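You operate a simulated robot arm through the tools that you are given. There is no shell and no other tool. Be economical: measure what you need, move in short steps, check, and stop when the job is done.

The job below is to be done with a simulated robot arm. You get a single attempt, and the scene is never put back.

## Task
Wet the blue brush at the blue tap and scrub the stain off the draining board.
Fine: brush back in its place, tap off. Set down upright: blue brush. What is to be rubbed or washed off counts as gone when no trace of it is left.
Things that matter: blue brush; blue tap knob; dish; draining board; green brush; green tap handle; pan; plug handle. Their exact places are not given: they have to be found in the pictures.

Only the result counts: the job must be done as asked and must still hold three seconds after the hand-in. Knocking over, shifting, dropping, spilling or breaking anything else fails it.

## Robot
A 7-joint arm with a two-finger parallel gripper on a trunk, on a base that drives. Base frame: it is fixed to the floor where the robot stands at the start and does not move with it; the origin is under the middle of the robot, x ahead of it, y to its left, z up; the surface under the hand at the start is at about z = 850. Units: mm, degrees, N and s.
With the tool pointing down near the work surface it reaches from about 420 to 900 mm from the robot's upright axis, wherever it stands. Its first joint turns from -17.0 to 126.0 degrees. Places, roughly: blue tap knob [700, 100, 900]; draining board [700, -200, 900]; green tap handle [700, 800, 900]; plug handle [500, 600, 900]. Payload 1.57 kg.
Tool frame: the origin (TCP) lies between the finger pads and is the grasp point; the fingertips stand 30 mm ahead of it; z points along the fingers, y is the line along which they close. The gripper opens to 80 mm. The fingers are 17 mm wide and 12 mm thick; the gripper's body (40 by 82 mm) begins 80 mm behind the TCP.
Orientation is told as [roll, pitch, yaw] about the base's x, y, z axes, in that order, counted from this pose: with the fingers straight down and closing along the base's y, the tool's x points along the base's -x, its y along +y and its z along -z.

## Interface
- The arm moves only by the tool arm_command. Its argument "commands" is a list of rows, each a list of 2 entries, a list of its own where there are three numbers: the shift along the base's x, y, z in mm, then the turn, a rotation vector about the base's x, y, z in rad. In form: [[[x, y, z], [rx, ry, rz]], ...]. A call has 1 to 20 rows; each row is the pose to reach, as a shift and turn from the pose commanded when the call began. "fingers" is the opening, from 0 (shut) to 1 (fully open), set as the call begins (left out, the last holds). Each row takes 0.2 s and may step no farther than 50 mm and 8.6 degrees from the row before; otherwise, or with a gripper value out of range, the whole call is refused. Where a pose cannot be reached the arm comes as near as it can. A force on the tool above 40 N (or 10 N above the force at the start of the call, whichever is more), or a blocked arm, ends the call early, and 0.2 s more pass. Each finger travels about 45 mm/s and halts on what it meets, pressing with about 29 N; the grip force reading is that of the motor and also rises with nothing between the fingers. The clock runs only during rows and for 0.2 s after the last one: add rows that repeat a pose to give the fingers time. It gives the time, the measured TCP pose, the force on the tool (base axes), the opening and the grip force at its end, in the units of the frame above (readings bear some noise), with the torque about the TCP (base axes, N m) and any sound that the robot's microphone picked up.
- Cameras (640 x 400 px; columns grow to the right, rows downward): "scene" is now at [-1, -182.8, 1269.1]; the picture's right is [0.51, -0.86, 0.00], its down [-0.32, -0.19, -0.93] and it looks along [0.80, 0.47, -0.37] (base axes); focal length 221 px, centre (320, 200). "wrist" rides on the gripper at [72, -7, -122] in the tool frame; the picture's right is [0.09, 1.00, 0.00], its down [-0.84, 0.08, -0.54] and it looks along [-0.54, 0.05, 0.84] (tool axes); focal length 238 px, centre (320, 200).
- camera(camera): a new picture of that camera. No time passes.
- move_column(by): slides the trunk up (or, below 0, down) by that many mm; the arm and the scene camera ride with it, the base frame stays. It gives what a move gives, with no picture.
- base_move(legs): drives the robot by 1 to 6 legs, each [ahead, left, turn to the left] in mm, mm and degrees, along the robot's own axes; the way and the turn of a leg run together, so that a leg with both is an arc; at most 1500 mm and 180 degrees a leg. The arm and the cameras ride along, it lands a little off, and it stops where it bumps. It gives what a move gives.
- pan_tilt(pan, tilt): turns the head with the scene camera to pan (to the left, within 109 degrees either way) and tilt (down, from -29 to 69), counted from straight ahead of the robot. It gives what a move gives.
- pixel_to_xyz(camera, pixels): for up to 12 pixels [column, row] of the newest picture of that camera ("zoom" is the newest enlarged one), the place [x, y, z] in the base frame of the surface seen there, good to about 2 mm. No time passes.
- close_up(camera, box): a new picture of the part [left, top, right, bottom] of that camera's present view, enlarged. No time passes.
- job_done(): hands the job in; it is judged then, once.

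Work in short steps. Measure before you move; look again where a grasp or a placing could have gone wrong, and mend it. You have 80 turns and 48 pictures in all, those below and enlarged ones among them. Open the gripper and draw the arm clear of the work before you hand the job in, unless the task says otherwise; then end with one line.

The tools are called after ">>>" as a command line: name --argument value ..., lists and objects as JSON in quotes. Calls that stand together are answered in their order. arm_command: Moves the arm, as the interface text tells. Its arguments: {"type":"object","properties":{"commands":{"type":"array","items":{"type":"array"}},"fingers":{"type":"number"}},"required":["commands"]} The other tools are called the same way: move_column (by) slides the trunk up or down; base_move (legs) drives the base; pan_tilt (pan, tilt) turns the head that bears the scene camera; camera (camera) takes a picture; pixel_to_xyz (camera, pixels) gives the place of the surface under pixels of a picture; close_up (camera, box) takes an enlarged picture of a part of a camera's view; job_done () hands the job in.

At the start:

```text
time: 0.0
position: [498.9, -25.7, 1208.5]
tcp_rot: [0.0, -0.1, 0.0]
wrist_force: [0.0, -0.1, -0.3]
torque: [-0.03, 0.02, 0.01]
opening: 79.9
gripper_force: 0.0
trunk travel left (down, up): [-625.0, 165.0]
robot x, y, heading: [1.7, -0.7, -0.0]
head pan, tilt: [30.4, 21.8]
```

scene: 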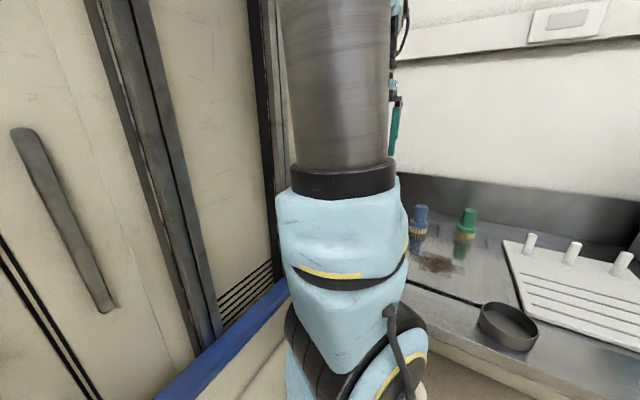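
wrist: 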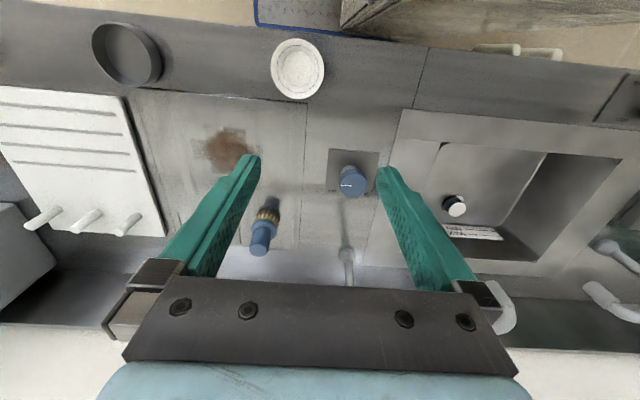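

The wrist picture shows the stain (228,148), the blue brush (262,235), the blue knob (350,180), the dish (298,68) and the pan (127,53). I measure these.

>>> pixel_to_xyz --camera "wrist" --pixels '[[228, 148], [207, 148], [228, 128], [228, 170], [258, 250], [266, 215], [272, 200], [352, 172], [345, 255], [340, 205], [298, 68], [270, 130]]'

>>> close_up --camera "wrist" --box '[180, 110, 400, 290]'

>>> close_up --camera "scene" --box '[380, 160, 540, 300]'

```text
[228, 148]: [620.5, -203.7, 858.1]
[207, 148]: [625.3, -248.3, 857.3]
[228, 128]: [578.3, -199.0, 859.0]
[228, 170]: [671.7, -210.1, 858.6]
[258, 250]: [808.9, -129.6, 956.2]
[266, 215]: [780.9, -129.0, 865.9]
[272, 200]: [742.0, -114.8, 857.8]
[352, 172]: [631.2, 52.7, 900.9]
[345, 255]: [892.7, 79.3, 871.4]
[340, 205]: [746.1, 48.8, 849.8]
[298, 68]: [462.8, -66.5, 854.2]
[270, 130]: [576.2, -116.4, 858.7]
```

```text
2.22 times, centred on (290, 200) of wrist
```

zoom: 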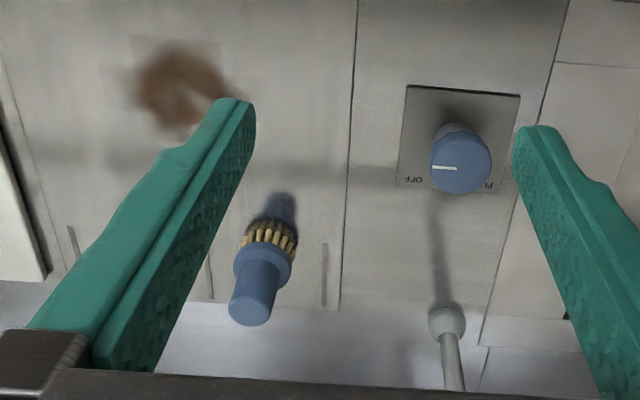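

```text
2.86 times, centred on (460, 230) of scene
```

zoom: 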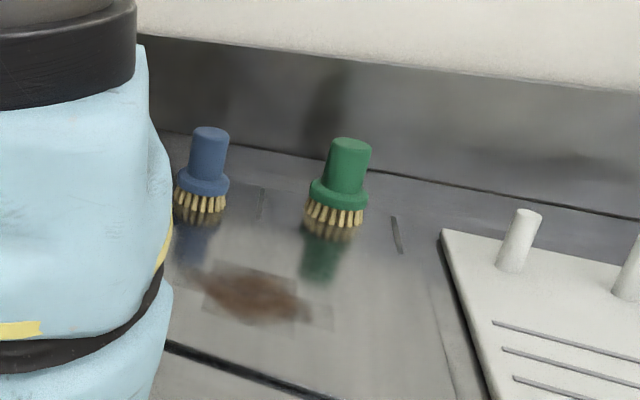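

The brushes stand upright on bristles. I still need the spout and knob seen from elsewhere, so I pan the head.

>>> pan_tilt --pan -5 --tilt 28

>>> camera --camera "scene"

```text
time: 1.0
position: [498.4, -23.8, 1208.6]
tcp_rot: [0.0, 0.0, 0.0]
wrist_force: [0.3, -0.2, -0.2]
torque: [0.01, -0.03, 0.03]
opening: 80.0
gripper_force: 0.1
trunk travel left (down, up): [-625.0, 165.0]
robot x, y, heading: [0.2, -1.3, -0.1]
head pan, tilt: [-5.0, 28.0]
```

```text
43 pictures are left
```

scene: 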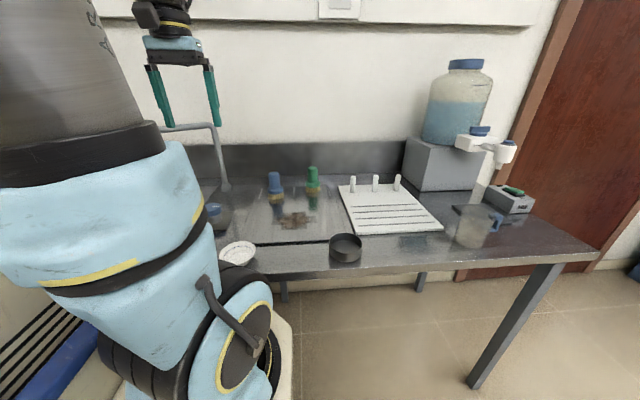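

The gooseneck spout rises at (225,165) and runs left at (190,127). Zooming and measuring it.

>>> close_up --camera "scene" --box '[140, 100, 340, 260]'

>>> pixel_to_xyz --camera "scene" --pixels '[[225, 175], [219, 150], [211, 125], [195, 127], [175, 129], [164, 131], [275, 178], [313, 172], [295, 220], [222, 215]]'

```text
2.50 times, centred on (240, 180) of scene
```

zoom: 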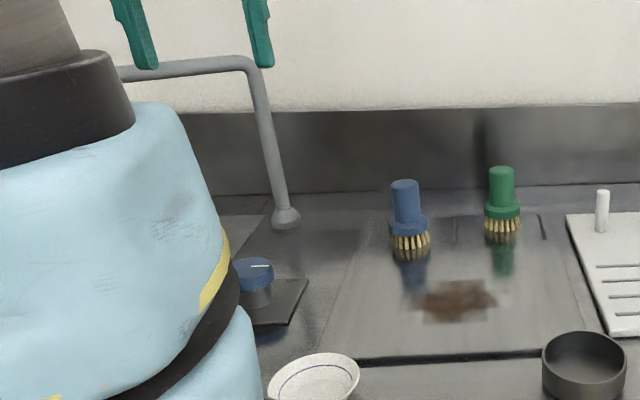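

```text
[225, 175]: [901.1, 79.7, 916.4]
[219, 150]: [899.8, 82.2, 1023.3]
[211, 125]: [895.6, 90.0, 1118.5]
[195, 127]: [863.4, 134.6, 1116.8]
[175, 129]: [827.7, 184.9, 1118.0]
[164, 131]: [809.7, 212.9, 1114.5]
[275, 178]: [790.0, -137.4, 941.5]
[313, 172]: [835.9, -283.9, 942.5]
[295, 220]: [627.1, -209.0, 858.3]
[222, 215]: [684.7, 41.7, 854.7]
```

The spout end lies somewhere near x<810, y>213. I raise the trunk and move the hand left to view it from above.

>>> move_column --by 160

>>> arm_command --commands '[[[0, 50, 0], [0, 0, 0]], [[0, 100, 0], [0, 0, 0]], [[0, 150, 0], [0, 0, 0]], [[-20, 200, 0], [0, 0, 0]], [[-40, 230, 0], [0, 0, 0]]]'

>>> camera --camera "wrist"

```text
time: 2.8
position: [498.2, -24.2, 1368.3]
tcp_rot: [0.1, -0.1, 0.0]
wrist_force: [0.0, 0.1, -0.6]
torque: [0.0, 0.0, 0.01]
opening: 79.9
gripper_force: 0.1
trunk travel left (down, up): [-785.0, 5.0]
robot x, y, heading: [-4.3, 0.8, -0.0]
head pan, tilt: [-5.0, 28.0]
```

```text
refused: row 4 steps farther than a row can; nothing moved
```

```text
41 pictures are left
```

wrist: 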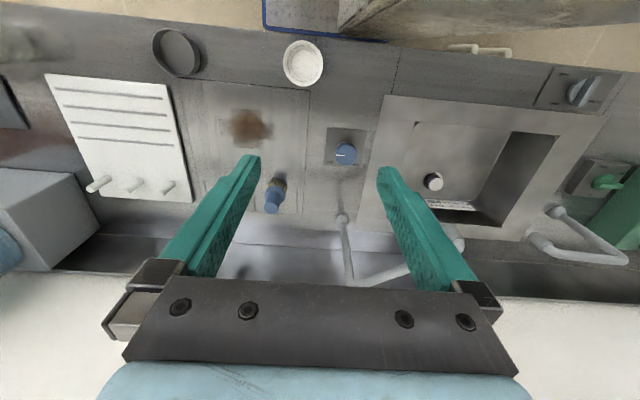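

The blue spout passes behind the right finger to about (460,243). I move the hand left to see its end.

>>> arm_command --commands '[[[0, 45, 0], [0, 0, 0]], [[0, 90, 0], [0, 0, 0]], [[0, 135, 0], [0, 0, 0]], [[0, 180, 0], [0, 0, 0]], [[0, 225, 0], [0, 0, 0]]]'

>>> camera --camera "wrist"

```text
time: 4.0
position: [496.6, 200.3, 1367.3]
tcp_rot: [0.0, 0.0, -0.1]
wrist_force: [-0.6, -0.1, 0.5]
torque: [0.02, 0.01, 0.0]
opening: 79.7
gripper_force: 0.1
trunk travel left (down, up): [-785.0, 5.0]
robot x, y, heading: [-1.3, 0.9, -0.1]
head pan, tilt: [-5.0, 28.0]
```

```text
40 pictures are left
```

wrist: 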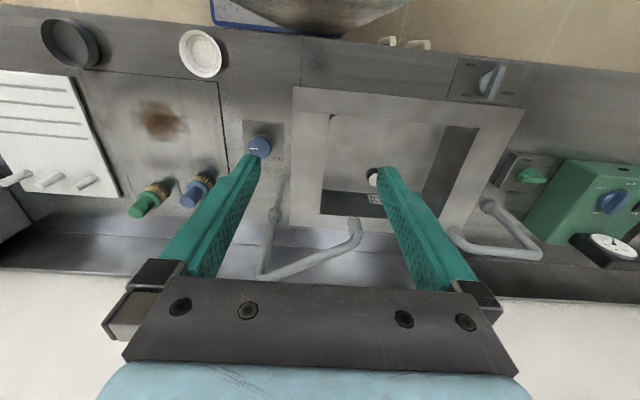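

The spout now shows, with its end near (354,221). I measure it and the sink around it.

>>> pixel_to_xyz --camera "wrist" --pixels '[[354, 221], [355, 230], [352, 239], [340, 246], [262, 272], [275, 216], [350, 200], [340, 160], [260, 145], [305, 210], [290, 200], [148, 203]]'

>>> close_up --camera "wrist" --box '[220, 100, 420, 290]'

```text
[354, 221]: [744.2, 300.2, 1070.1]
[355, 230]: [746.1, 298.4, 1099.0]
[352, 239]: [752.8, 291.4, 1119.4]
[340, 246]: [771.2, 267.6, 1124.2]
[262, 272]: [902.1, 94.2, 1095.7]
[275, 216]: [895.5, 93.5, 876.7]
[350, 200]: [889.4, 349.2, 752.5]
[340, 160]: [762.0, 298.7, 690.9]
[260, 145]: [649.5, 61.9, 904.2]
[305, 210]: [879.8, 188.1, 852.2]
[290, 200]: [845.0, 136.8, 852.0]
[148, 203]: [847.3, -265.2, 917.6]
```

```text
2.11 times, centred on (320, 195) of wrist
```

zoom: 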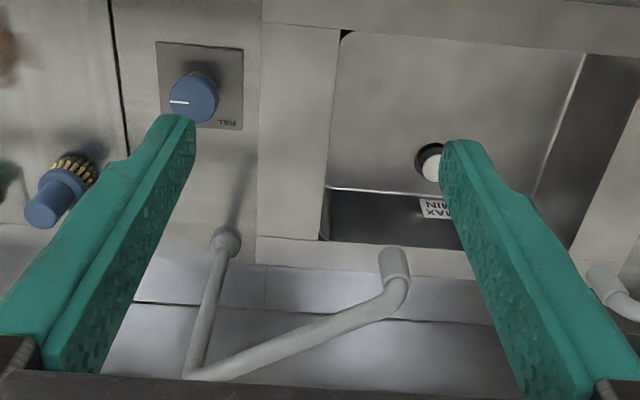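

The spout outlet is at about (750,301,1065), facing down; the knob is near (645,58). The stain is at the edge of joint 1's range, so I drive right 120 mm and lower the trunk again.

>>> base_move --legs '[[0, -120, 0]]'

>>> move_column --by -160

>>> arm_command --commands '[[[0, -10, -40], [0, 0, 0]], [[0, -20, -80], [0, 0, 0]], [[0, -20, -120], [0, 0, 0]]]'

>>> camera --camera "wrist"

```text
time: 5.3
position: [496.8, 83.9, 1368.4]
tcp_rot: [0.0, 0.1, 0.1]
wrist_force: [0.3, 1.0, -0.2]
torque: [-0.01, -0.01, -0.02]
opening: 80.0
gripper_force: 0.1
trunk travel left (down, up): [-785.0, 5.0]
robot x, y, heading: [0.2, -115.8, 0.3]
head pan, tilt: [-5.0, 28.0]
```

```text
time: 7.0
position: [523.8, 103.6, 1293.2]
tcp_rot: [8.0, -6.7, -2.2]
wrist_force: [-0.2, 0.1, -0.2]
torque: [0.04, -0.01, -0.03]
opening: 80.1
gripper_force: 0.0
trunk travel left (down, up): [-639.0, 151.0]
robot x, y, heading: [3.1, -116.4, 0.3]
head pan, tilt: [-5.0, 28.0]
stopped: the arm was blocked; the commanded pose is now the measured one
```

```text
time: 7.7
position: [561.4, 115.0, 1291.8]
tcp_rot: [17.6, -15.0, -5.1]
wrist_force: [-0.6, -0.7, 0.6]
torque: [-0.01, -0.01, 0.02]
opening: 79.8
gripper_force: 0.2
trunk travel left (down, up): [-639.0, 151.0]
robot x, y, heading: [4.0, -121.5, 0.1]
head pan, tilt: [-5.0, 28.0]
stopped in row 3: the arm was blocked; the commanded pose is now the measured one
```

```text
38 pictures are left
```

wrist: 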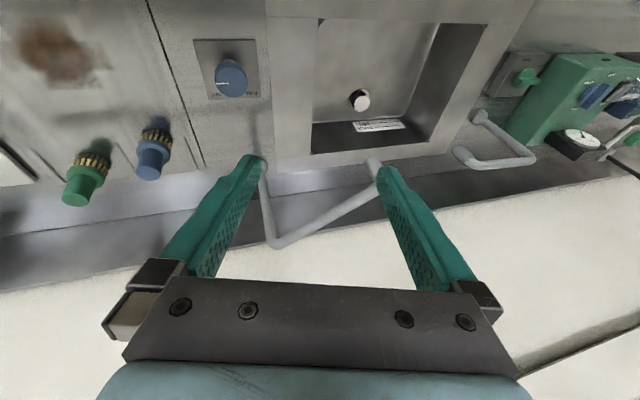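

Something blocks the arm's body. I look to the left with the head to find what.

>>> pan_tilt --pan 40 --tilt 28

>>> camera --camera "scene"

```text
time: 8.8
position: [559.5, 114.7, 1290.8]
tcp_rot: [17.5, -14.9, -5.1]
wrist_force: [-0.2, 0.8, -0.3]
torque: [0.03, 0.03, -0.03]
opening: 79.9
gripper_force: 0.1
trunk travel left (down, up): [-639.0, 151.0]
robot x, y, heading: [-2.2, -119.4, -0.1]
head pan, tilt: [40.0, 28.0]
```

```text
37 pictures are left
```

scene: 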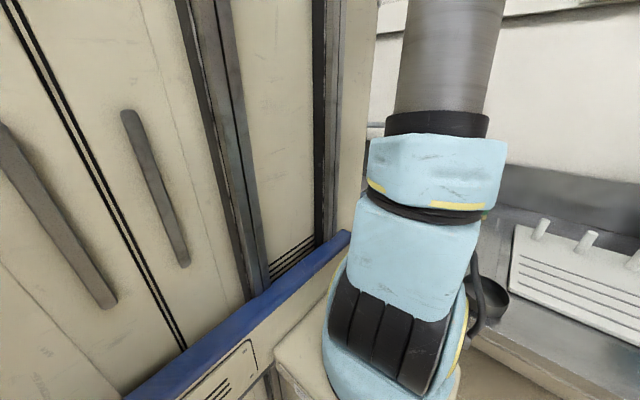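

>>> pixel_to_xyz --camera "scene" --pixels '[[430, 190], [400, 260], [390, 340], [440, 380], [470, 260], [450, 60], [340, 330], [320, 250], [210, 340], [300, 350], [250, 300], [460, 330]]'

```text
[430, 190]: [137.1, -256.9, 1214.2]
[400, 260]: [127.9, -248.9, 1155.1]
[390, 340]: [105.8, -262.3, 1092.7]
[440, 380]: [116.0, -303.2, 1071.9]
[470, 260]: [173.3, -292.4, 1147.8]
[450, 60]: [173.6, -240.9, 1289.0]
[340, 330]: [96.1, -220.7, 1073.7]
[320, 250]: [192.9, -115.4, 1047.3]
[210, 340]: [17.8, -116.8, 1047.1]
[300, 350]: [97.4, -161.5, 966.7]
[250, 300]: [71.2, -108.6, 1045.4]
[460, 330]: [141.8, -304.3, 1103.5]
```

The elbow probably rests on the blue-rimmed box (z≈1047). I raise the trunk to free it and look further left.

>>> move_column --by 100

>>> pan_tilt --pan 55 --tilt 60

>>> camera --camera "scene"

```text
time: 10.2
position: [557.9, 108.9, 1373.8]
tcp_rot: [16.7, -13.9, -4.8]
wrist_force: [0.2, 0.1, -0.1]
torque: [0.0, -0.04, -0.02]
opening: 79.7
gripper_force: 0.2
trunk travel left (down, up): [-739.0, 51.0]
robot x, y, heading: [-4.5, -119.5, 0.0]
head pan, tilt: [40.0, 28.0]
```

```text
time: 11.1
position: [557.9, 108.3, 1376.5]
tcp_rot: [16.7, -13.9, -4.7]
wrist_force: [0.1, -0.1, -0.6]
torque: [0.0, 0.0, -0.01]
opening: 79.8
gripper_force: 0.0
trunk travel left (down, up): [-739.0, 51.0]
robot x, y, heading: [2.7, -120.4, -0.1]
head pan, tilt: [55.0, 60.0]
```

```text
36 pictures are left
```

scene: 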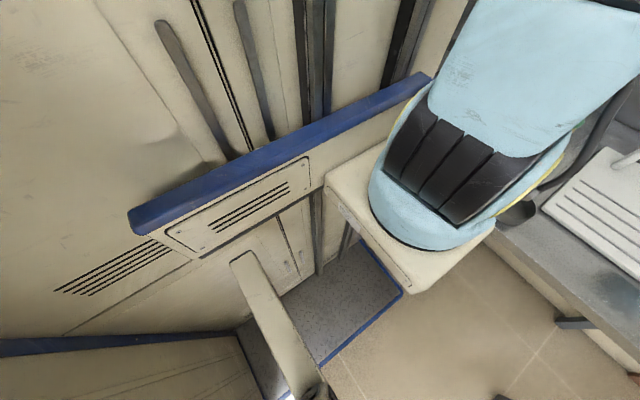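

The torso rides with the trunk, so the block is elsewhere, perhaps higher up on the forearm. I look upward along the arm.

>>> pan_tilt --pan 25 --tilt -20

>>> camera --camera "scene"

```text
time: 12.7
position: [558.3, 107.6, 1375.2]
tcp_rot: [16.6, -13.8, -4.7]
wrist_force: [-0.3, 0.4, 0.2]
torque: [0.02, 0.0, -0.01]
opening: 80.2
gripper_force: 0.1
trunk travel left (down, up): [-739.0, 51.0]
robot x, y, heading: [0.9, -116.8, -0.1]
head pan, tilt: [25.0, -20.0]
```

```text
35 pictures are left
```

scene: 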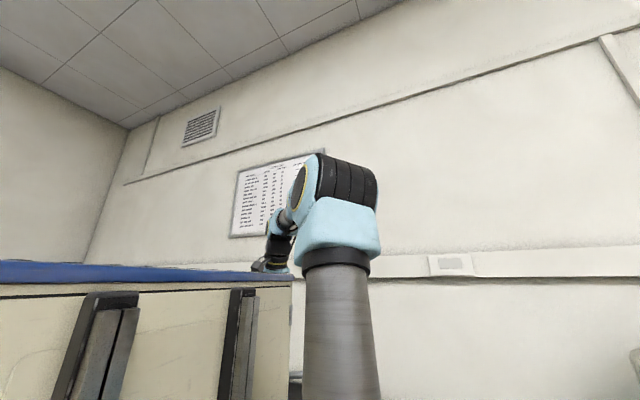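

A tall blue-topped cabinet stands left; the wrist link seems to have rested on it. I measure its extents.

>>> pixel_to_xyz --camera "scene" --pixels '[[285, 276], [285, 300], [200, 270], [100, 268], [20, 270], [262, 267], [280, 235], [340, 190], [340, 240], [120, 350], [287, 380], [340, 320]]'

```text
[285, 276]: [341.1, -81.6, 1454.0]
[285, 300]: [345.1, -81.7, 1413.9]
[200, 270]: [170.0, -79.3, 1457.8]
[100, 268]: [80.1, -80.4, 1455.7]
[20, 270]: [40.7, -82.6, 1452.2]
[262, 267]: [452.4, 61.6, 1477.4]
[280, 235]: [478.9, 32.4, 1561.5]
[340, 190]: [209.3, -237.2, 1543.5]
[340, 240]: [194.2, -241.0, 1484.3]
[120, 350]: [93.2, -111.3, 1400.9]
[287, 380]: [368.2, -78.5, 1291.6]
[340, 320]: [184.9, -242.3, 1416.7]
```

The tall fairing (top z≈1455, face 40 mm left of the robot axis) is on the robot, so the forearm must stay to its right. I bring the hand back right, undoing the tilt.

>>> arm_command --commands '[[[-10, -45, 0], [-0.093, 0.0836, 0.0154]], [[-20, -90, 0], [-0.186, 0.167, 0.031]], [[-30, -135, 0], [-0.2785, 0.2507, 0.0463]], [[-40, -180, 0], [-0.2785, 0.2507, 0.0463]], [[-50, -225, 0], [-0.2785, 0.2507, 0.0463]], [[-58, -254, 0], [-0.2785, 0.2507, 0.0463]]]'

>>> move_column --by -100

>>> base_move --legs '[[0, 160, 0]]'

```text
time: 14.1
position: [497.8, -145.8, 1375.5]
tcp_rot: [0.1, 0.1, 0.1]
wrist_force: [0.2, -0.4, 0.7]
torque: [-0.03, 0.02, -0.01]
opening: 80.2
gripper_force: 0.1
trunk travel left (down, up): [-739.0, 51.0]
robot x, y, heading: [0.4, -118.2, 0.1]
head pan, tilt: [25.0, -20.0]
```

```text
time: 15.4
position: [498.6, -147.1, 1275.5]
tcp_rot: [0.2, 0.1, 0.0]
wrist_force: [0.0, -0.1, 0.2]
torque: [0.0, -0.02, -0.03]
opening: 80.0
gripper_force: 0.0
trunk travel left (down, up): [-639.0, 151.0]
robot x, y, heading: [0.8, -121.8, 0.1]
head pan, tilt: [25.0, -20.0]
```

```text
time: 16.8
position: [498.7, 12.9, 1274.1]
tcp_rot: [0.1, 0.0, -0.1]
wrist_force: [-0.4, 0.2, 0.8]
torque: [-0.02, -0.02, -0.01]
opening: 79.8
gripper_force: 0.0
trunk travel left (down, up): [-639.0, 151.0]
robot x, y, heading: [-0.3, 43.4, -0.4]
head pan, tilt: [25.0, -20.0]
```

Free again. I move the hand toward the knob for a closer look.

>>> arm_command --commands '[[[5, 10, -45], [0, 0, 0]], [[10, 20, -90], [0, 0, 0]], [[15, 30, -135], [0, 0, 0]], [[20, 40, -175], [0, 0, 0]], [[40, 45, -215], [0, 0, 0]]]'

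>>> close_up --camera "wrist" --box '[220, 80, 420, 280]'

```text
time: 18.0
position: [536.8, 58.3, 1059.1]
tcp_rot: [0.1, 0.0, -0.1]
wrist_force: [-1.0, 0.1, -0.3]
torque: [0.02, -0.08, 0.01]
opening: 80.0
gripper_force: 0.1
trunk travel left (down, up): [-639.0, 151.0]
robot x, y, heading: [-0.4, 42.7, -0.3]
head pan, tilt: [25.0, -20.0]
```

```text
2.00 times, centred on (320, 180) of wrist
```

zoom: 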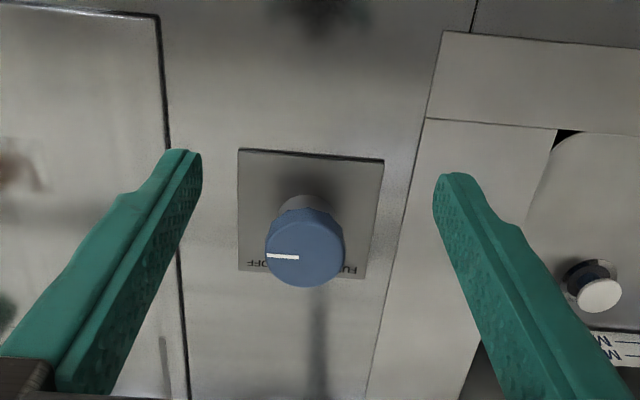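

The pointer points to −y beside "OFF", with "FULL" on the +y side; labels lie on the far side so opening is counter-clockwise from above. I measure the knob.

>>> pixel_to_xyz --camera "zoom" --pixels '[[305, 255], [268, 255], [342, 255], [305, 220], [305, 284], [240, 152], [383, 160], [362, 277], [240, 268], [310, 245], [250, 262], [350, 270]]'

```text
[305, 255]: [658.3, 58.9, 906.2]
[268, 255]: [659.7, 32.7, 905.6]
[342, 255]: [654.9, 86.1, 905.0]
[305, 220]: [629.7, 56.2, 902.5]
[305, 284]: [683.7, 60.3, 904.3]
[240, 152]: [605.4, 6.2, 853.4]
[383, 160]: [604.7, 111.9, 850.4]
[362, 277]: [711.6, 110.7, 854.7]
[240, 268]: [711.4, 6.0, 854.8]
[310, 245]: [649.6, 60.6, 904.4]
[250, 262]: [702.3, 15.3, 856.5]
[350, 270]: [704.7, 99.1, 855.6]
```

Knob: centre (658,59), cap Ø≈54, top z 905. I pre-turn the hand −45° above it and descend around it with open fingers.

>>> arm_command --commands '[[[25, 0, 0], [0, 0, -0.14]], [[50, 0, 0], [0, 0, -0.28]], [[75, 0, 0], [0, 0, -0.42]], [[100, 0, 0], [0, 0, -0.56]], [[121, 0.5, 0], [0, 0, -0.7]], [[121, 0.5, -45], [0, 0, -0.785]], [[121, 0.5, -90], [0, 0, -0.785]], [[121, 0.5, -110], [0, 0, -0.785]]]' --fingers 1

>>> camera --camera "wrist"

```text
time: 19.8
position: [659.6, 57.2, 950.4]
tcp_rot: [0.1, 0.0, -45.1]
wrist_force: [-0.5, 0.3, 0.2]
torque: [-0.02, 0.0, -0.03]
opening: 79.9
gripper_force: 0.1
trunk travel left (down, up): [-639.0, 151.0]
robot x, y, heading: [1.0, 42.5, -0.2]
head pan, tilt: [25.0, -20.0]
```

```text
33 pictures are left
```

wrist: 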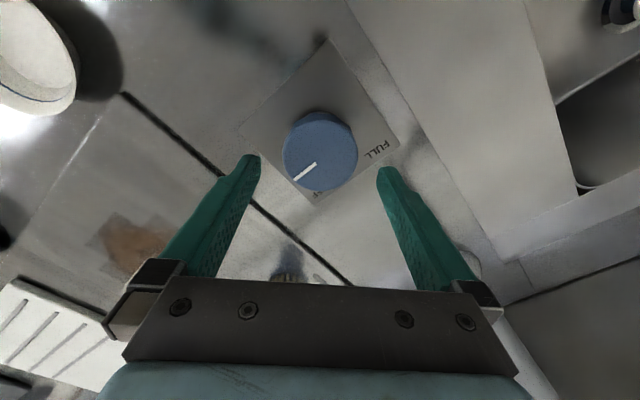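

The fingers straddle the knob (320,160). I descend and close.

>>> arm_command --commands '[[[0, 1.3, -30], [0, 0, 0]], [[0, 1.3, -56], [0, 0, 0]]]'

>>> arm_command --commands '[[[0, 0, 0], [0, 0, 0]], [[0, 0, 0], [0, 0, 0]], [[0, 0, 0], [0, 0, 0]]]' --fingers 0.5

```text
time: 20.4
position: [659.6, 60.0, 894.4]
tcp_rot: [0.1, 0.0, -45.1]
wrist_force: [-0.4, 0.6, -0.3]
torque: [-0.01, 0.0, -0.01]
opening: 80.0
gripper_force: 0.2
trunk travel left (down, up): [-639.0, 151.0]
robot x, y, heading: [-1.8, 41.5, 0.1]
head pan, tilt: [25.0, -20.0]
```

```text
time: 21.2
position: [659.8, 59.5, 895.0]
tcp_rot: [0.0, 0.0, -45.0]
wrist_force: [-5.1, -3.5, -0.8]
torque: [-0.06, -0.04, -0.02]
opening: 57.8
gripper_force: 28.3
trunk travel left (down, up): [-639.0, 151.0]
robot x, y, heading: [0.8, 42.7, -0.0]
head pan, tilt: [25.0, -20.0]
```

Gripped at 57.8 mm. I turn counter-clockwise 48°.

>>> arm_command --commands '[[[0, 0, 0], [0, 0, 0.14]], [[0, 0, 0], [0, 0, 0.28]], [[0, 0, 0], [0, 0, 0.42]], [[0, 0, 0], [0, 0, 0.56]], [[0, 0, 0], [0, 0, 0.7]], [[0, 0, 0], [0, 0, 0.84]]]'

>>> camera --camera "wrist"

```text
time: 22.6
position: [659.1, 59.0, 894.6]
tcp_rot: [0.0, 0.0, 3.2]
wrist_force: [-5.6, -3.9, -13.4]
torque: [-0.36, -0.55, 0.0]
opening: 57.8
gripper_force: 44.9
trunk travel left (down, up): [-639.0, 151.0]
robot x, y, heading: [-3.6, 40.4, 0.1]
head pan, tilt: [25.0, -20.0]
```

```text
32 pictures are left
```

wrist: 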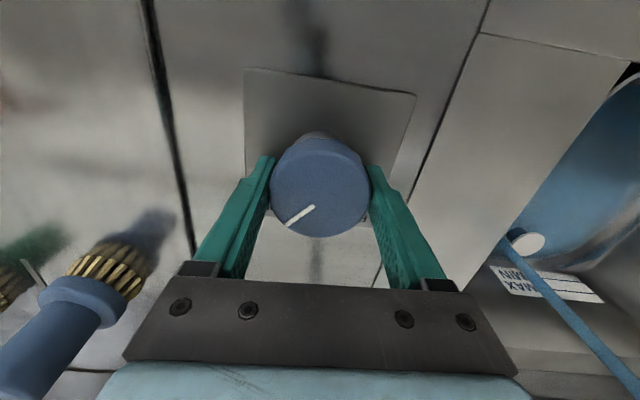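

Water is running into the basin, right side. I check the level it reaches and the stream.

>>> pixel_to_xyz --camera "wrist" --pixels '[[580, 160], [600, 200], [575, 330], [560, 270], [630, 120], [610, 240]]'

>>> close_up --camera "wrist" --box '[440, 50, 640, 400]'

```text
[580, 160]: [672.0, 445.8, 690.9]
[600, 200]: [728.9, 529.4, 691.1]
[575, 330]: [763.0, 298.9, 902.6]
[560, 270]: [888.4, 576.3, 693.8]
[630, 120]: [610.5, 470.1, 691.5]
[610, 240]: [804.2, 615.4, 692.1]
```

```text
1.14 times, centred on (540, 225) of wrist
```

zoom: 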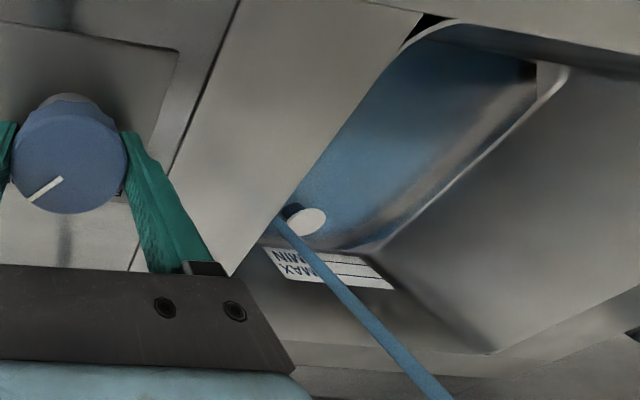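

The stream is thin and the level just a film (z≈691). I measure the brush from this view, at (50,345), (85,300).

>>> pixel_to_xyz --camera "wrist" --pixels '[[30, 370], [10, 345], [55, 385], [65, 330], [45, 300], [118, 315], [85, 285], [75, 270], [140, 290], [105, 262]]'

>>> arm_command --commands '[[[0, 0, 0], [0, 0, 0]], [[0, 0, 0], [0, 0, 0]], [[0, 0, 50], [0, 0, 0]], [[0, 0, 100], [0, 0, 0]], [[20, -40, 130], [0, 0, 0]], [[40, -85, 130], [0, 0, 0]], [[60, -130, 130], [0, 0, -0.05]], [[80, -175, 130], [0, 0, -0.05]]]' --fingers 1

>>> camera --camera "wrist"

```text
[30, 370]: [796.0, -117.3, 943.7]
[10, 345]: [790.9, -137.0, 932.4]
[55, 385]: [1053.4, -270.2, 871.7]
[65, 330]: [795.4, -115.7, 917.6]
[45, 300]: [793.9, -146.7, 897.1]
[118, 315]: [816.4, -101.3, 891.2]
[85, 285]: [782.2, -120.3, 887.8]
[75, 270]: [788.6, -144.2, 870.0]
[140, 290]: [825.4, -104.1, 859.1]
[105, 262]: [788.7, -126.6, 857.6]
```

```text
refused: row 5 steps farther than a row can; nothing moved
```

```text
30 pictures are left
```

wrist: 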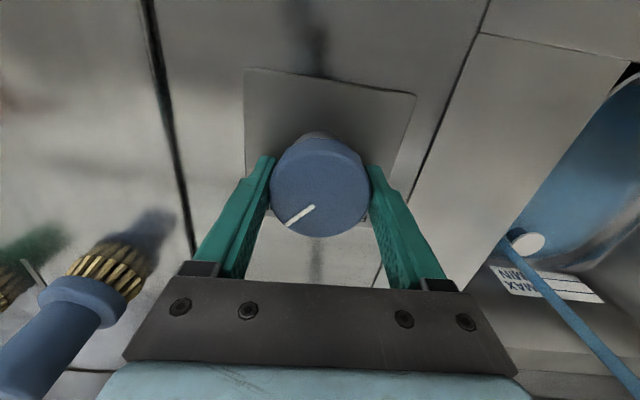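

A row was too long; I resend with shorter steps.

>>> arm_command --commands '[[[0, 0, 0], [0, 0, 0]], [[0, 0, 0], [0, 0, 0]], [[0, 0, 45], [0, 0, -0.05]], [[0, 0, 90], [0, 0, -0.05]], [[10, -25, 125], [0, 0, -0.05]], [[20, -70, 135], [0, 0, -0.05]], [[35, -115, 135], [0, 0, -0.05]], [[50, -160, 135], [0, 0, -0.05]], [[70, -186, 135], [0, 0, -0.05]]]' --fingers 1

>>> camera --camera "wrist"

```text
time: 24.6
position: [729.4, -127.6, 1029.4]
tcp_rot: [0.1, 0.0, 0.3]
wrist_force: [-0.9, -0.2, -0.7]
torque: [-0.01, -0.01, 0.0]
opening: 80.2
gripper_force: 0.1
trunk travel left (down, up): [-639.0, 151.0]
robot x, y, heading: [-1.7, 43.8, -0.3]
head pan, tilt: [25.0, -20.0]
```

```text
29 pictures are left
```

wrist: 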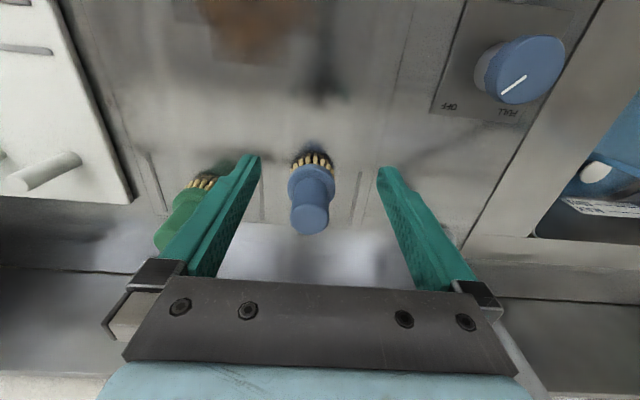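

The brush is centred at (312,200). I measure its handle.

>>> pixel_to_xyz --camera "wrist" --pixels '[[309, 222], [291, 215], [328, 215], [309, 208], [311, 190], [288, 185], [335, 185], [310, 160], [294, 165], [332, 165], [605, 150], [180, 225]]'

```text
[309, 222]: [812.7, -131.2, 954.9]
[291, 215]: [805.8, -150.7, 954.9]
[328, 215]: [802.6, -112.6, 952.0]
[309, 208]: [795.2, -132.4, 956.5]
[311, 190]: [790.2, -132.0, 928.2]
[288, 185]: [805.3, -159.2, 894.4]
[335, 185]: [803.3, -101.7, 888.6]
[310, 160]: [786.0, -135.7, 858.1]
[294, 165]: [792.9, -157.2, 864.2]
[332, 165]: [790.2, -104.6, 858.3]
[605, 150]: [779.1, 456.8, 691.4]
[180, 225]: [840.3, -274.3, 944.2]
```

Handle centre ≈(810,−131.5), Ø≈38, top 956. I move over it, descend to z≈932 and close.

>>> arm_command --commands '[[[40, -2, 0], [0, 0, 0]], [[80.5, -4, 0], [0, 0, 0]], [[80.5, -4, -45], [0, 0, 0]], [[80.5, -4, -80], [0, 0, 0]], [[80.5, -4, -97], [0, 0, 0]]]' --fingers 1

>>> arm_command --commands '[[[0, 0, 0], [0, 0, 0]], [[0, 0, 0], [0, 0, 0]], [[0, 0, 0], [0, 0, 0]], [[0, 0, 0], [0, 0, 0]]]' --fingers 0.2

>>> camera --camera "wrist"

```text
time: 25.8
position: [810.1, -132.3, 931.8]
tcp_rot: [0.0, 0.0, 0.2]
wrist_force: [0.1, -0.4, -0.1]
torque: [0.0, 0.0, -0.04]
opening: 79.8
gripper_force: 0.0
trunk travel left (down, up): [-639.0, 151.0]
robot x, y, heading: [0.3, 43.0, -0.1]
head pan, tilt: [25.0, -20.0]
```

```text
time: 26.8
position: [810.7, -131.1, 931.5]
tcp_rot: [0.1, -0.1, 0.1]
wrist_force: [0.5, -0.5, -0.6]
torque: [-0.08, 0.01, -0.01]
opening: 41.0
gripper_force: 28.5
trunk travel left (down, up): [-639.0, 151.0]
robot x, y, heading: [-3.3, 42.4, -0.1]
head pan, tilt: [25.0, -20.0]
```

```text
28 pictures are left
```

wrist: 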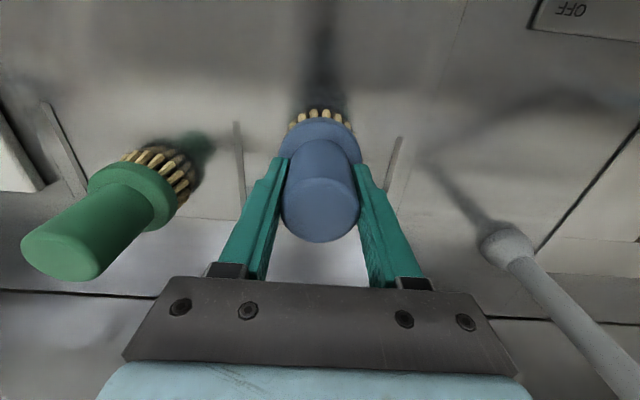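

Gripped at 41 mm. I lift, retreat to x≈600 and tilt the fingers ~56° forward so the brush can go under the spout without the hand hitting it.

>>> arm_command --commands '[[[0, 0, 40], [0, 0, 0]], [[0, 0, 80], [0, 0, 0]], [[-30, 0, 100], [0, 0, 0]], [[-70, 0, 100], [0, -0.14, 0]], [[-110, 0, 100], [0, -0.28, 0]], [[-150, 0, 100], [0, -0.42, 0]], [[-180, 0, 90], [0, -0.56, 0]], [[-210, 0, 80], [0, -0.7, 0]], [[-210, 0, 80], [0, -0.84, 0]], [[-210, 0, 80], [0, -0.98, 0]]]'

>>> camera --camera "wrist"

```text
time: 29.0
position: [625.3, -135.7, 1021.7]
tcp_rot: [0.0, -56.1, 0.3]
wrist_force: [0.3, -0.5, -0.9]
torque: [0.04, 0.05, 0.0]
opening: 40.8
gripper_force: 28.5
out of reach, approached as far as the arm can: row 10
trunk travel left (down, up): [-639.0, 151.0]
robot x, y, heading: [0.6, 42.1, -0.1]
head pan, tilt: [25.0, -20.0]
```

```text
27 pictures are left
```

wrist: 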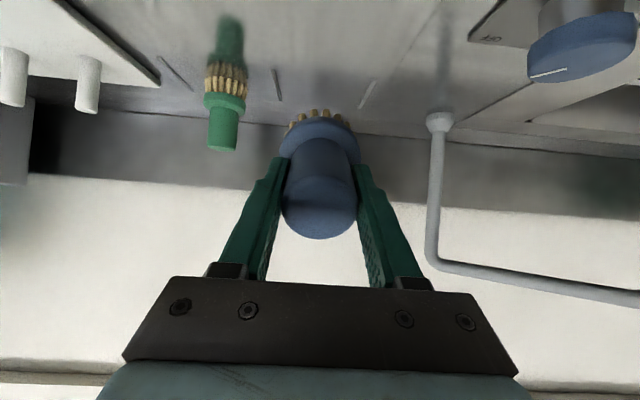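

Tilted OK at (625,−136,1022). I drive left 300 mm.

>>> base_move --legs '[[0, 300, 0]]'

>>> arm_command --commands '[[[0, 40, 0], [0, 0, 0]], [[0, 80, 0], [0, 0, 0]], [[0, 120, -10], [0, 0, 0]], [[0, 133, -20], [0, 0, 0]]]'

>>> camera --camera "wrist"

```text
time: 31.1
position: [626.8, 169.1, 1022.1]
tcp_rot: [-0.2, -56.0, 0.5]
wrist_force: [-0.1, -0.9, -0.6]
torque: [-0.03, 0.05, 0.01]
opening: 41.2
gripper_force: 28.5
trunk travel left (down, up): [-639.0, 151.0]
robot x, y, heading: [-0.1, 349.8, -0.1]
head pan, tilt: [25.0, -20.0]
```

```text
time: 32.1
position: [625.4, 304.2, 1000.4]
tcp_rot: [-0.2, -56.0, 0.6]
wrist_force: [-0.2, 0.7, -0.3]
torque: [0.04, 0.05, 0.03]
opening: 41.1
gripper_force: 28.5
trunk travel left (down, up): [-639.0, 151.0]
robot x, y, heading: [0.7, 346.2, 0.2]
head pan, tilt: [25.0, -20.0]
```

```text
26 pictures are left
```

wrist: 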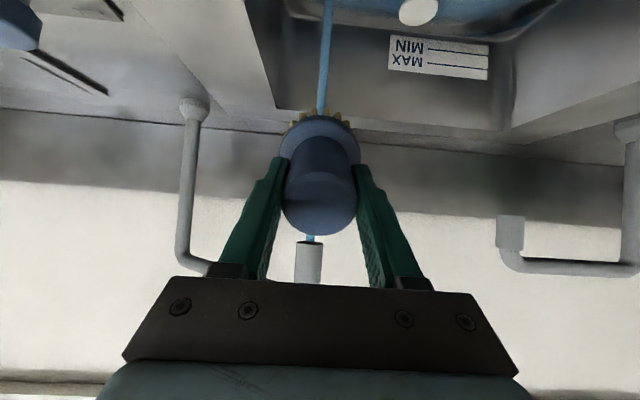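

The stream runs right behind the brush (from (309,240) to (325,50)). I measure its x,y and the water level.

>>> pixel_to_xyz --camera "wrist" --pixels '[[321, 90], [324, 60], [310, 238], [309, 262], [400, 12], [320, 113], [470, 8]]'

```text
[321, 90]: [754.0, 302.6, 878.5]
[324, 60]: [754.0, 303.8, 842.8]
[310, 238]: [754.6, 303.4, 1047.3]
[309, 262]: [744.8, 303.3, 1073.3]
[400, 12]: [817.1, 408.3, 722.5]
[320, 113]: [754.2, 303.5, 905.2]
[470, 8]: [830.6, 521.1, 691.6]
```

I push the bristles into the stream (centre x≈758,y≈303.5), dwelling with small shifts.

>>> arm_command --commands '[[[40, 0, -10], [0, 0, 0]], [[75, 0, -15], [0, 0, 0]], [[83, 0, -15], [0, 0, 0]], [[83, 8, -15], [0, 0, 0]], [[83, -8, -15], [0, 0, 0]], [[83, 0, -15], [0, 0, 0]], [[77, 0, -15], [0, 0, 0]], [[77, 0, -15], [0, 0, 0]], [[77, 0, -15], [0, 0, 0]]]'

>>> camera --camera "wrist"

```text
time: 34.1
position: [703.9, 302.4, 986.8]
tcp_rot: [-0.1, -55.9, 0.6]
wrist_force: [-0.1, 0.5, -0.7]
torque: [0.02, 0.04, -0.01]
opening: 41.1
gripper_force: 29.8
trunk travel left (down, up): [-639.0, 151.0]
robot x, y, heading: [3.9, 346.2, 0.3]
head pan, tilt: [25.0, -20.0]
```

```text
25 pictures are left
```

wrist: 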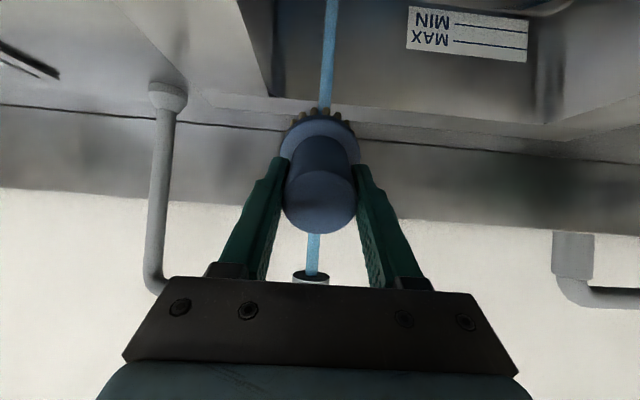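

The bristles are dark — wet. I back out, raise, and drive right again toward the stain.

>>> arm_command --commands '[[[-40, 0, 0], [0, 0, 0]], [[-77, 0, 10], [0, 0, 0]], [[-77, -45, 30], [0, 0, 0]], [[-77, -90, 35], [0, 0, 0]], [[-77, -133, 35], [0, 0, 0]]]'

>>> base_move --legs '[[0, -330, 0]]'

>>> arm_command --commands '[[[0, -10, 0], [0, 0.14, 0]], [[0, -20, 0], [0, 0.28, 0]], [[0, -30, 0], [0, 0.42, 0]], [[0, -40, 0], [0, 0.56, 0]], [[0, -45, 0], [0, 0.7, 0]], [[0, -45, 0], [0, 0.84, 0]], [[0, -45, 0], [0, 0.98, 0]]]'

>>> camera --camera "wrist"

```text
time: 35.3
position: [626.1, 171.5, 1020.5]
tcp_rot: [-0.2, -55.9, 0.5]
wrist_force: [-0.3, 0.7, -0.9]
torque: [-0.02, 0.03, -0.01]
opening: 40.9
gripper_force: 29.2
out of reach, approached as far as the arm can: row 4
trunk travel left (down, up): [-639.0, 151.0]
robot x, y, heading: [-1.7, 347.1, 0.3]
head pan, tilt: [25.0, -20.0]
```

```text
time: 37.5
position: [627.6, -158.6, 1019.9]
tcp_rot: [0.0, -56.0, 0.4]
wrist_force: [-0.1, -0.3, -0.6]
torque: [0.01, 0.02, 0.0]
opening: 40.6
gripper_force: 28.7
trunk travel left (down, up): [-639.0, 151.0]
robot x, y, heading: [1.3, 17.6, 0.2]
head pan, tilt: [25.0, -20.0]
```

```text
time: 39.0
position: [626.8, -202.4, 1021.6]
tcp_rot: [0.2, 0.3, 0.3]
wrist_force: [-1.2, -0.5, -0.8]
torque: [-0.01, -0.02, 0.01]
opening: 40.9
gripper_force: 28.8
trunk travel left (down, up): [-639.0, 151.0]
robot x, y, heading: [-2.5, 15.7, -0.1]
head pan, tilt: [25.0, -20.0]
```

```text
24 pictures are left
```

wrist: 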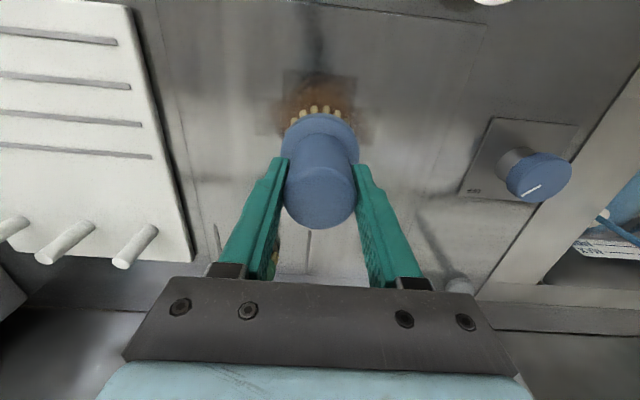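

The bristles look light again here at (320,112); I take a close-up to judge wetness and the stain.

>>> close_up --camera "wrist" --box '[240, 60, 400, 160]'

>>> pixel_to_xyz --camera "wrist" --pixels '[[285, 75], [354, 78], [280, 132], [368, 135], [258, 132], [318, 72], [372, 128], [165, 60], [480, 25], [255, 105]]'

```text
4.00 times, centred on (320, 110) of wrist
```

zoom: 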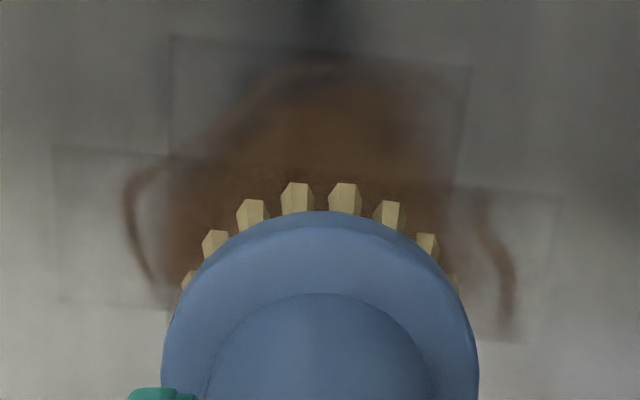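

```text
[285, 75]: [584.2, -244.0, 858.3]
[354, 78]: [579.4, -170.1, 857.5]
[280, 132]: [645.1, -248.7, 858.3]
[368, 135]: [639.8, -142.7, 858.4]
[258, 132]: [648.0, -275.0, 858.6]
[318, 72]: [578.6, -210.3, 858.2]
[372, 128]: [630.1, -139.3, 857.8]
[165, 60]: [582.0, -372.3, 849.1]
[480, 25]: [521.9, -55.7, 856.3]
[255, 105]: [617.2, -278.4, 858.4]
```

I can't tell wetness reliably; a trial stroke will show. I descend onto the stain's middle gently.

>>> arm_command --commands '[[[0, 0, -45], [0, 0, 0]], [[0, 0, -80], [0, 0, 0]], [[0, 0, -88], [0, 0, 0]], [[0, 0, -91], [0, 0, 0]], [[0, 0, -92], [0, 0, 0]]]'

```text
time: 40.2
position: [627.9, -202.5, 929.2]
tcp_rot: [0.2, 0.1, 0.3]
wrist_force: [3.4, -0.6, 24.1]
torque: [-0.67, -0.04, 0.05]
opening: 41.0
gripper_force: 29.2
trunk travel left (down, up): [-639.0, 151.0]
robot x, y, heading: [2.5, 17.3, 0.2]
head pan, tilt: [25.0, -20.0]
```

Contact at 24 N. I ease 0.5 mm and make a trial stroke across y.

>>> arm_command --commands '[[[0, -25, 0.5], [0, 0, 0]], [[0, -50, 0.5], [0, 0, 0]], [[0, -72, 0.5], [0, 0, 0]], [[0, -45, 0.5], [0, 0, 0]], [[0, -15, 0.5], [0, 0, 0]], [[0, 15, 0.5], [0, 0, 0]], [[0, 45, 0.5], [0, 0, 0]], [[0, 68, 0.5], [0, 0, 0]], [[20, 68, 40], [0, 0, 0]], [[40, 68, 80], [0, 0, 0]]]'

>>> camera --camera "wrist"

```text
time: 42.5
position: [667.0, -134.0, 1008.5]
tcp_rot: [0.2, 0.1, 0.2]
wrist_force: [-0.7, 0.2, -1.6]
torque: [-0.01, 0.03, 0.02]
opening: 40.9
gripper_force: 29.0
trunk travel left (down, up): [-639.0, 151.0]
robot x, y, heading: [1.5, 21.9, 0.1]
head pan, tilt: [25.0, -20.0]
```

```text
22 pictures are left
```

wrist: 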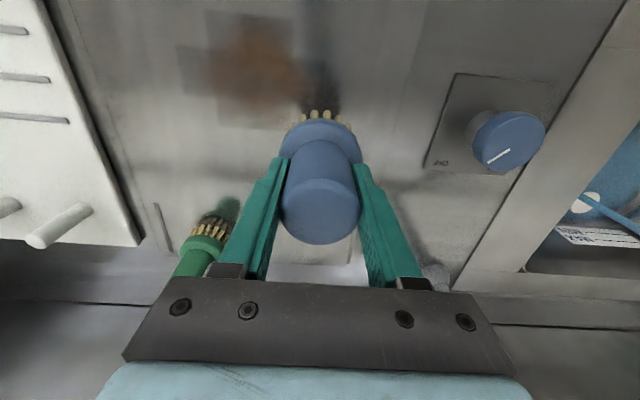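

>>> close_up --camera "wrist" --box '[150, 0, 360, 140]'

```text
2.86 times, centred on (255, 70) of wrist
```

zoom: 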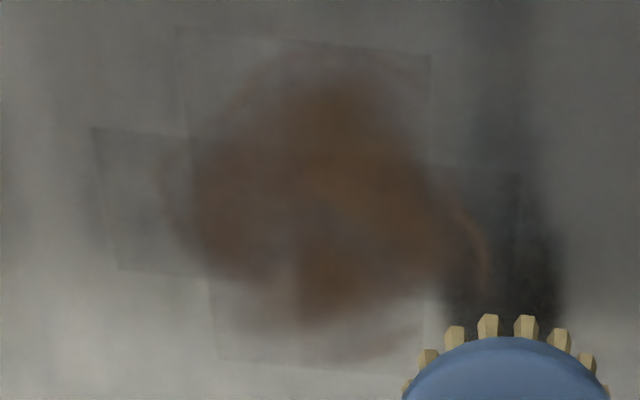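

The streaks seem paler after one pass. I measure the stain's extents for a full raster.

>>> pixel_to_xyz --camera "zoom" --pixels '[[95, 128], [118, 270], [178, 28], [430, 55], [520, 170], [215, 358], [420, 372], [320, 60], [320, 320], [160, 190], [490, 260]]'

```text
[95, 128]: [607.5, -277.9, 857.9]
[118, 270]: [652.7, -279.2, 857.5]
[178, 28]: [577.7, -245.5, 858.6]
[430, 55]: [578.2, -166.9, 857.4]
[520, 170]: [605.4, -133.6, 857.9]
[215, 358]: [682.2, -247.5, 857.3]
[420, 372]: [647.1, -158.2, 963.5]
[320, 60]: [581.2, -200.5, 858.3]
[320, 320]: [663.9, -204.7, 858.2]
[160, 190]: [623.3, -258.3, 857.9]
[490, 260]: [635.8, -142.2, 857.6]
```

I raster the whole stain at contact height.

>>> arm_command --commands '[[[0, -6, -40], [0, 0, 0]], [[0, -6, -76], [0, 0, 0]], [[0, -6, -79.3], [0, 0, 0]], [[0, -41, -79.3], [0, 0, 0]], [[0, -75, -79.3], [0, 0, 0]], [[0, -108, -79.3], [0, 0, 0]], [[0, -141, -79.3], [0, 0, 0]], [[-18, -141, -79.3], [0, 0, 0]], [[-18, -108, -79.3], [0, 0, 0]], [[-18, -75, -79.3], [0, 0, 0]], [[-18, -41, -79.3], [0, 0, 0]], [[-18, -6, -79.3], [0, 0, 0]], [[-36, -6, -79.3], [0, 0, 0]], [[-36, -41, -79.3], [0, 0, 0]], [[-36, -75, -79.3], [0, 0, 0]], [[-36, -108, -79.3], [0, 0, 0]], [[-36, -141, -79.3], [0, 0, 0]], [[-54, -141, -79.3], [0, 0, 0]], [[-54, -108, -79.3], [0, 0, 0]], [[-54, -75, -79.3], [0, 0, 0]]]'

>>> arm_command --commands '[[[0, 34, 0], [0, 0, 0]], [[0, 69, 0], [0, 0, 0]], [[-18, 69, 0], [0, 0, 0]], [[-18, 34, 0], [0, 0, 0]], [[-18, 0, 0], [0, 0, 0]], [[-18, -34, 0], [0, 0, 0]], [[-18, -66, 0], [0, 0, 0]], [[-33, -66, 0], [0, 0, 0]], [[-33, -34, 0], [0, 0, 0]], [[-33, 0, 0], [0, 0, 0]], [[-33, 34, 0], [0, 0, 0]], [[-33, 69, 0], [0, 0, 0]], [[0, 85, 40], [0, 0, 0]], [[40, 85, 60], [0, 0, 0]], [[60, 85, 80], [0, 0, 0]]]'

>>> close_up --camera "wrist" --box '[150, 0, 360, 140]'

```text
time: 46.6
position: [610.1, -209.8, 930.0]
tcp_rot: [0.2, 0.2, 0.3]
wrist_force: [0.0, -0.5, -0.1]
torque: [-0.06, 0.03, 0.0]
opening: 41.1
gripper_force: 29.0
trunk travel left (down, up): [-639.0, 151.0]
robot x, y, heading: [2.5, 21.8, 0.0]
head pan, tilt: [25.0, -20.0]
```

```text
refused: row 13 steps farther than a row can; nothing moved
```

```text
2.86 times, centred on (255, 70) of wrist
```

zoom: 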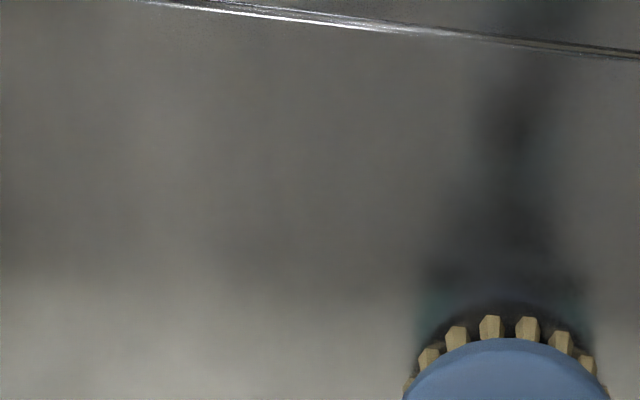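

The reading shows no contact force at z 930. I lower 1 mm and check force.

>>> arm_command --commands '[[[0, 0, -0.6], [0, 0, 0]], [[0, 10, -1.0], [0, 0, 0]], [[0, 20, -1.0], [0, 0, 0]]]'

```text
time: 47.5
position: [612.5, -190.4, 929.1]
tcp_rot: [0.2, 0.0, 0.2]
wrist_force: [0.2, -2.9, 8.5]
torque: [-0.5, 0.04, 0.04]
opening: 40.9
gripper_force: 28.5
trunk travel left (down, up): [-639.0, 151.0]
robot x, y, heading: [-1.4, 18.6, 0.2]
head pan, tilt: [25.0, -20.0]
```

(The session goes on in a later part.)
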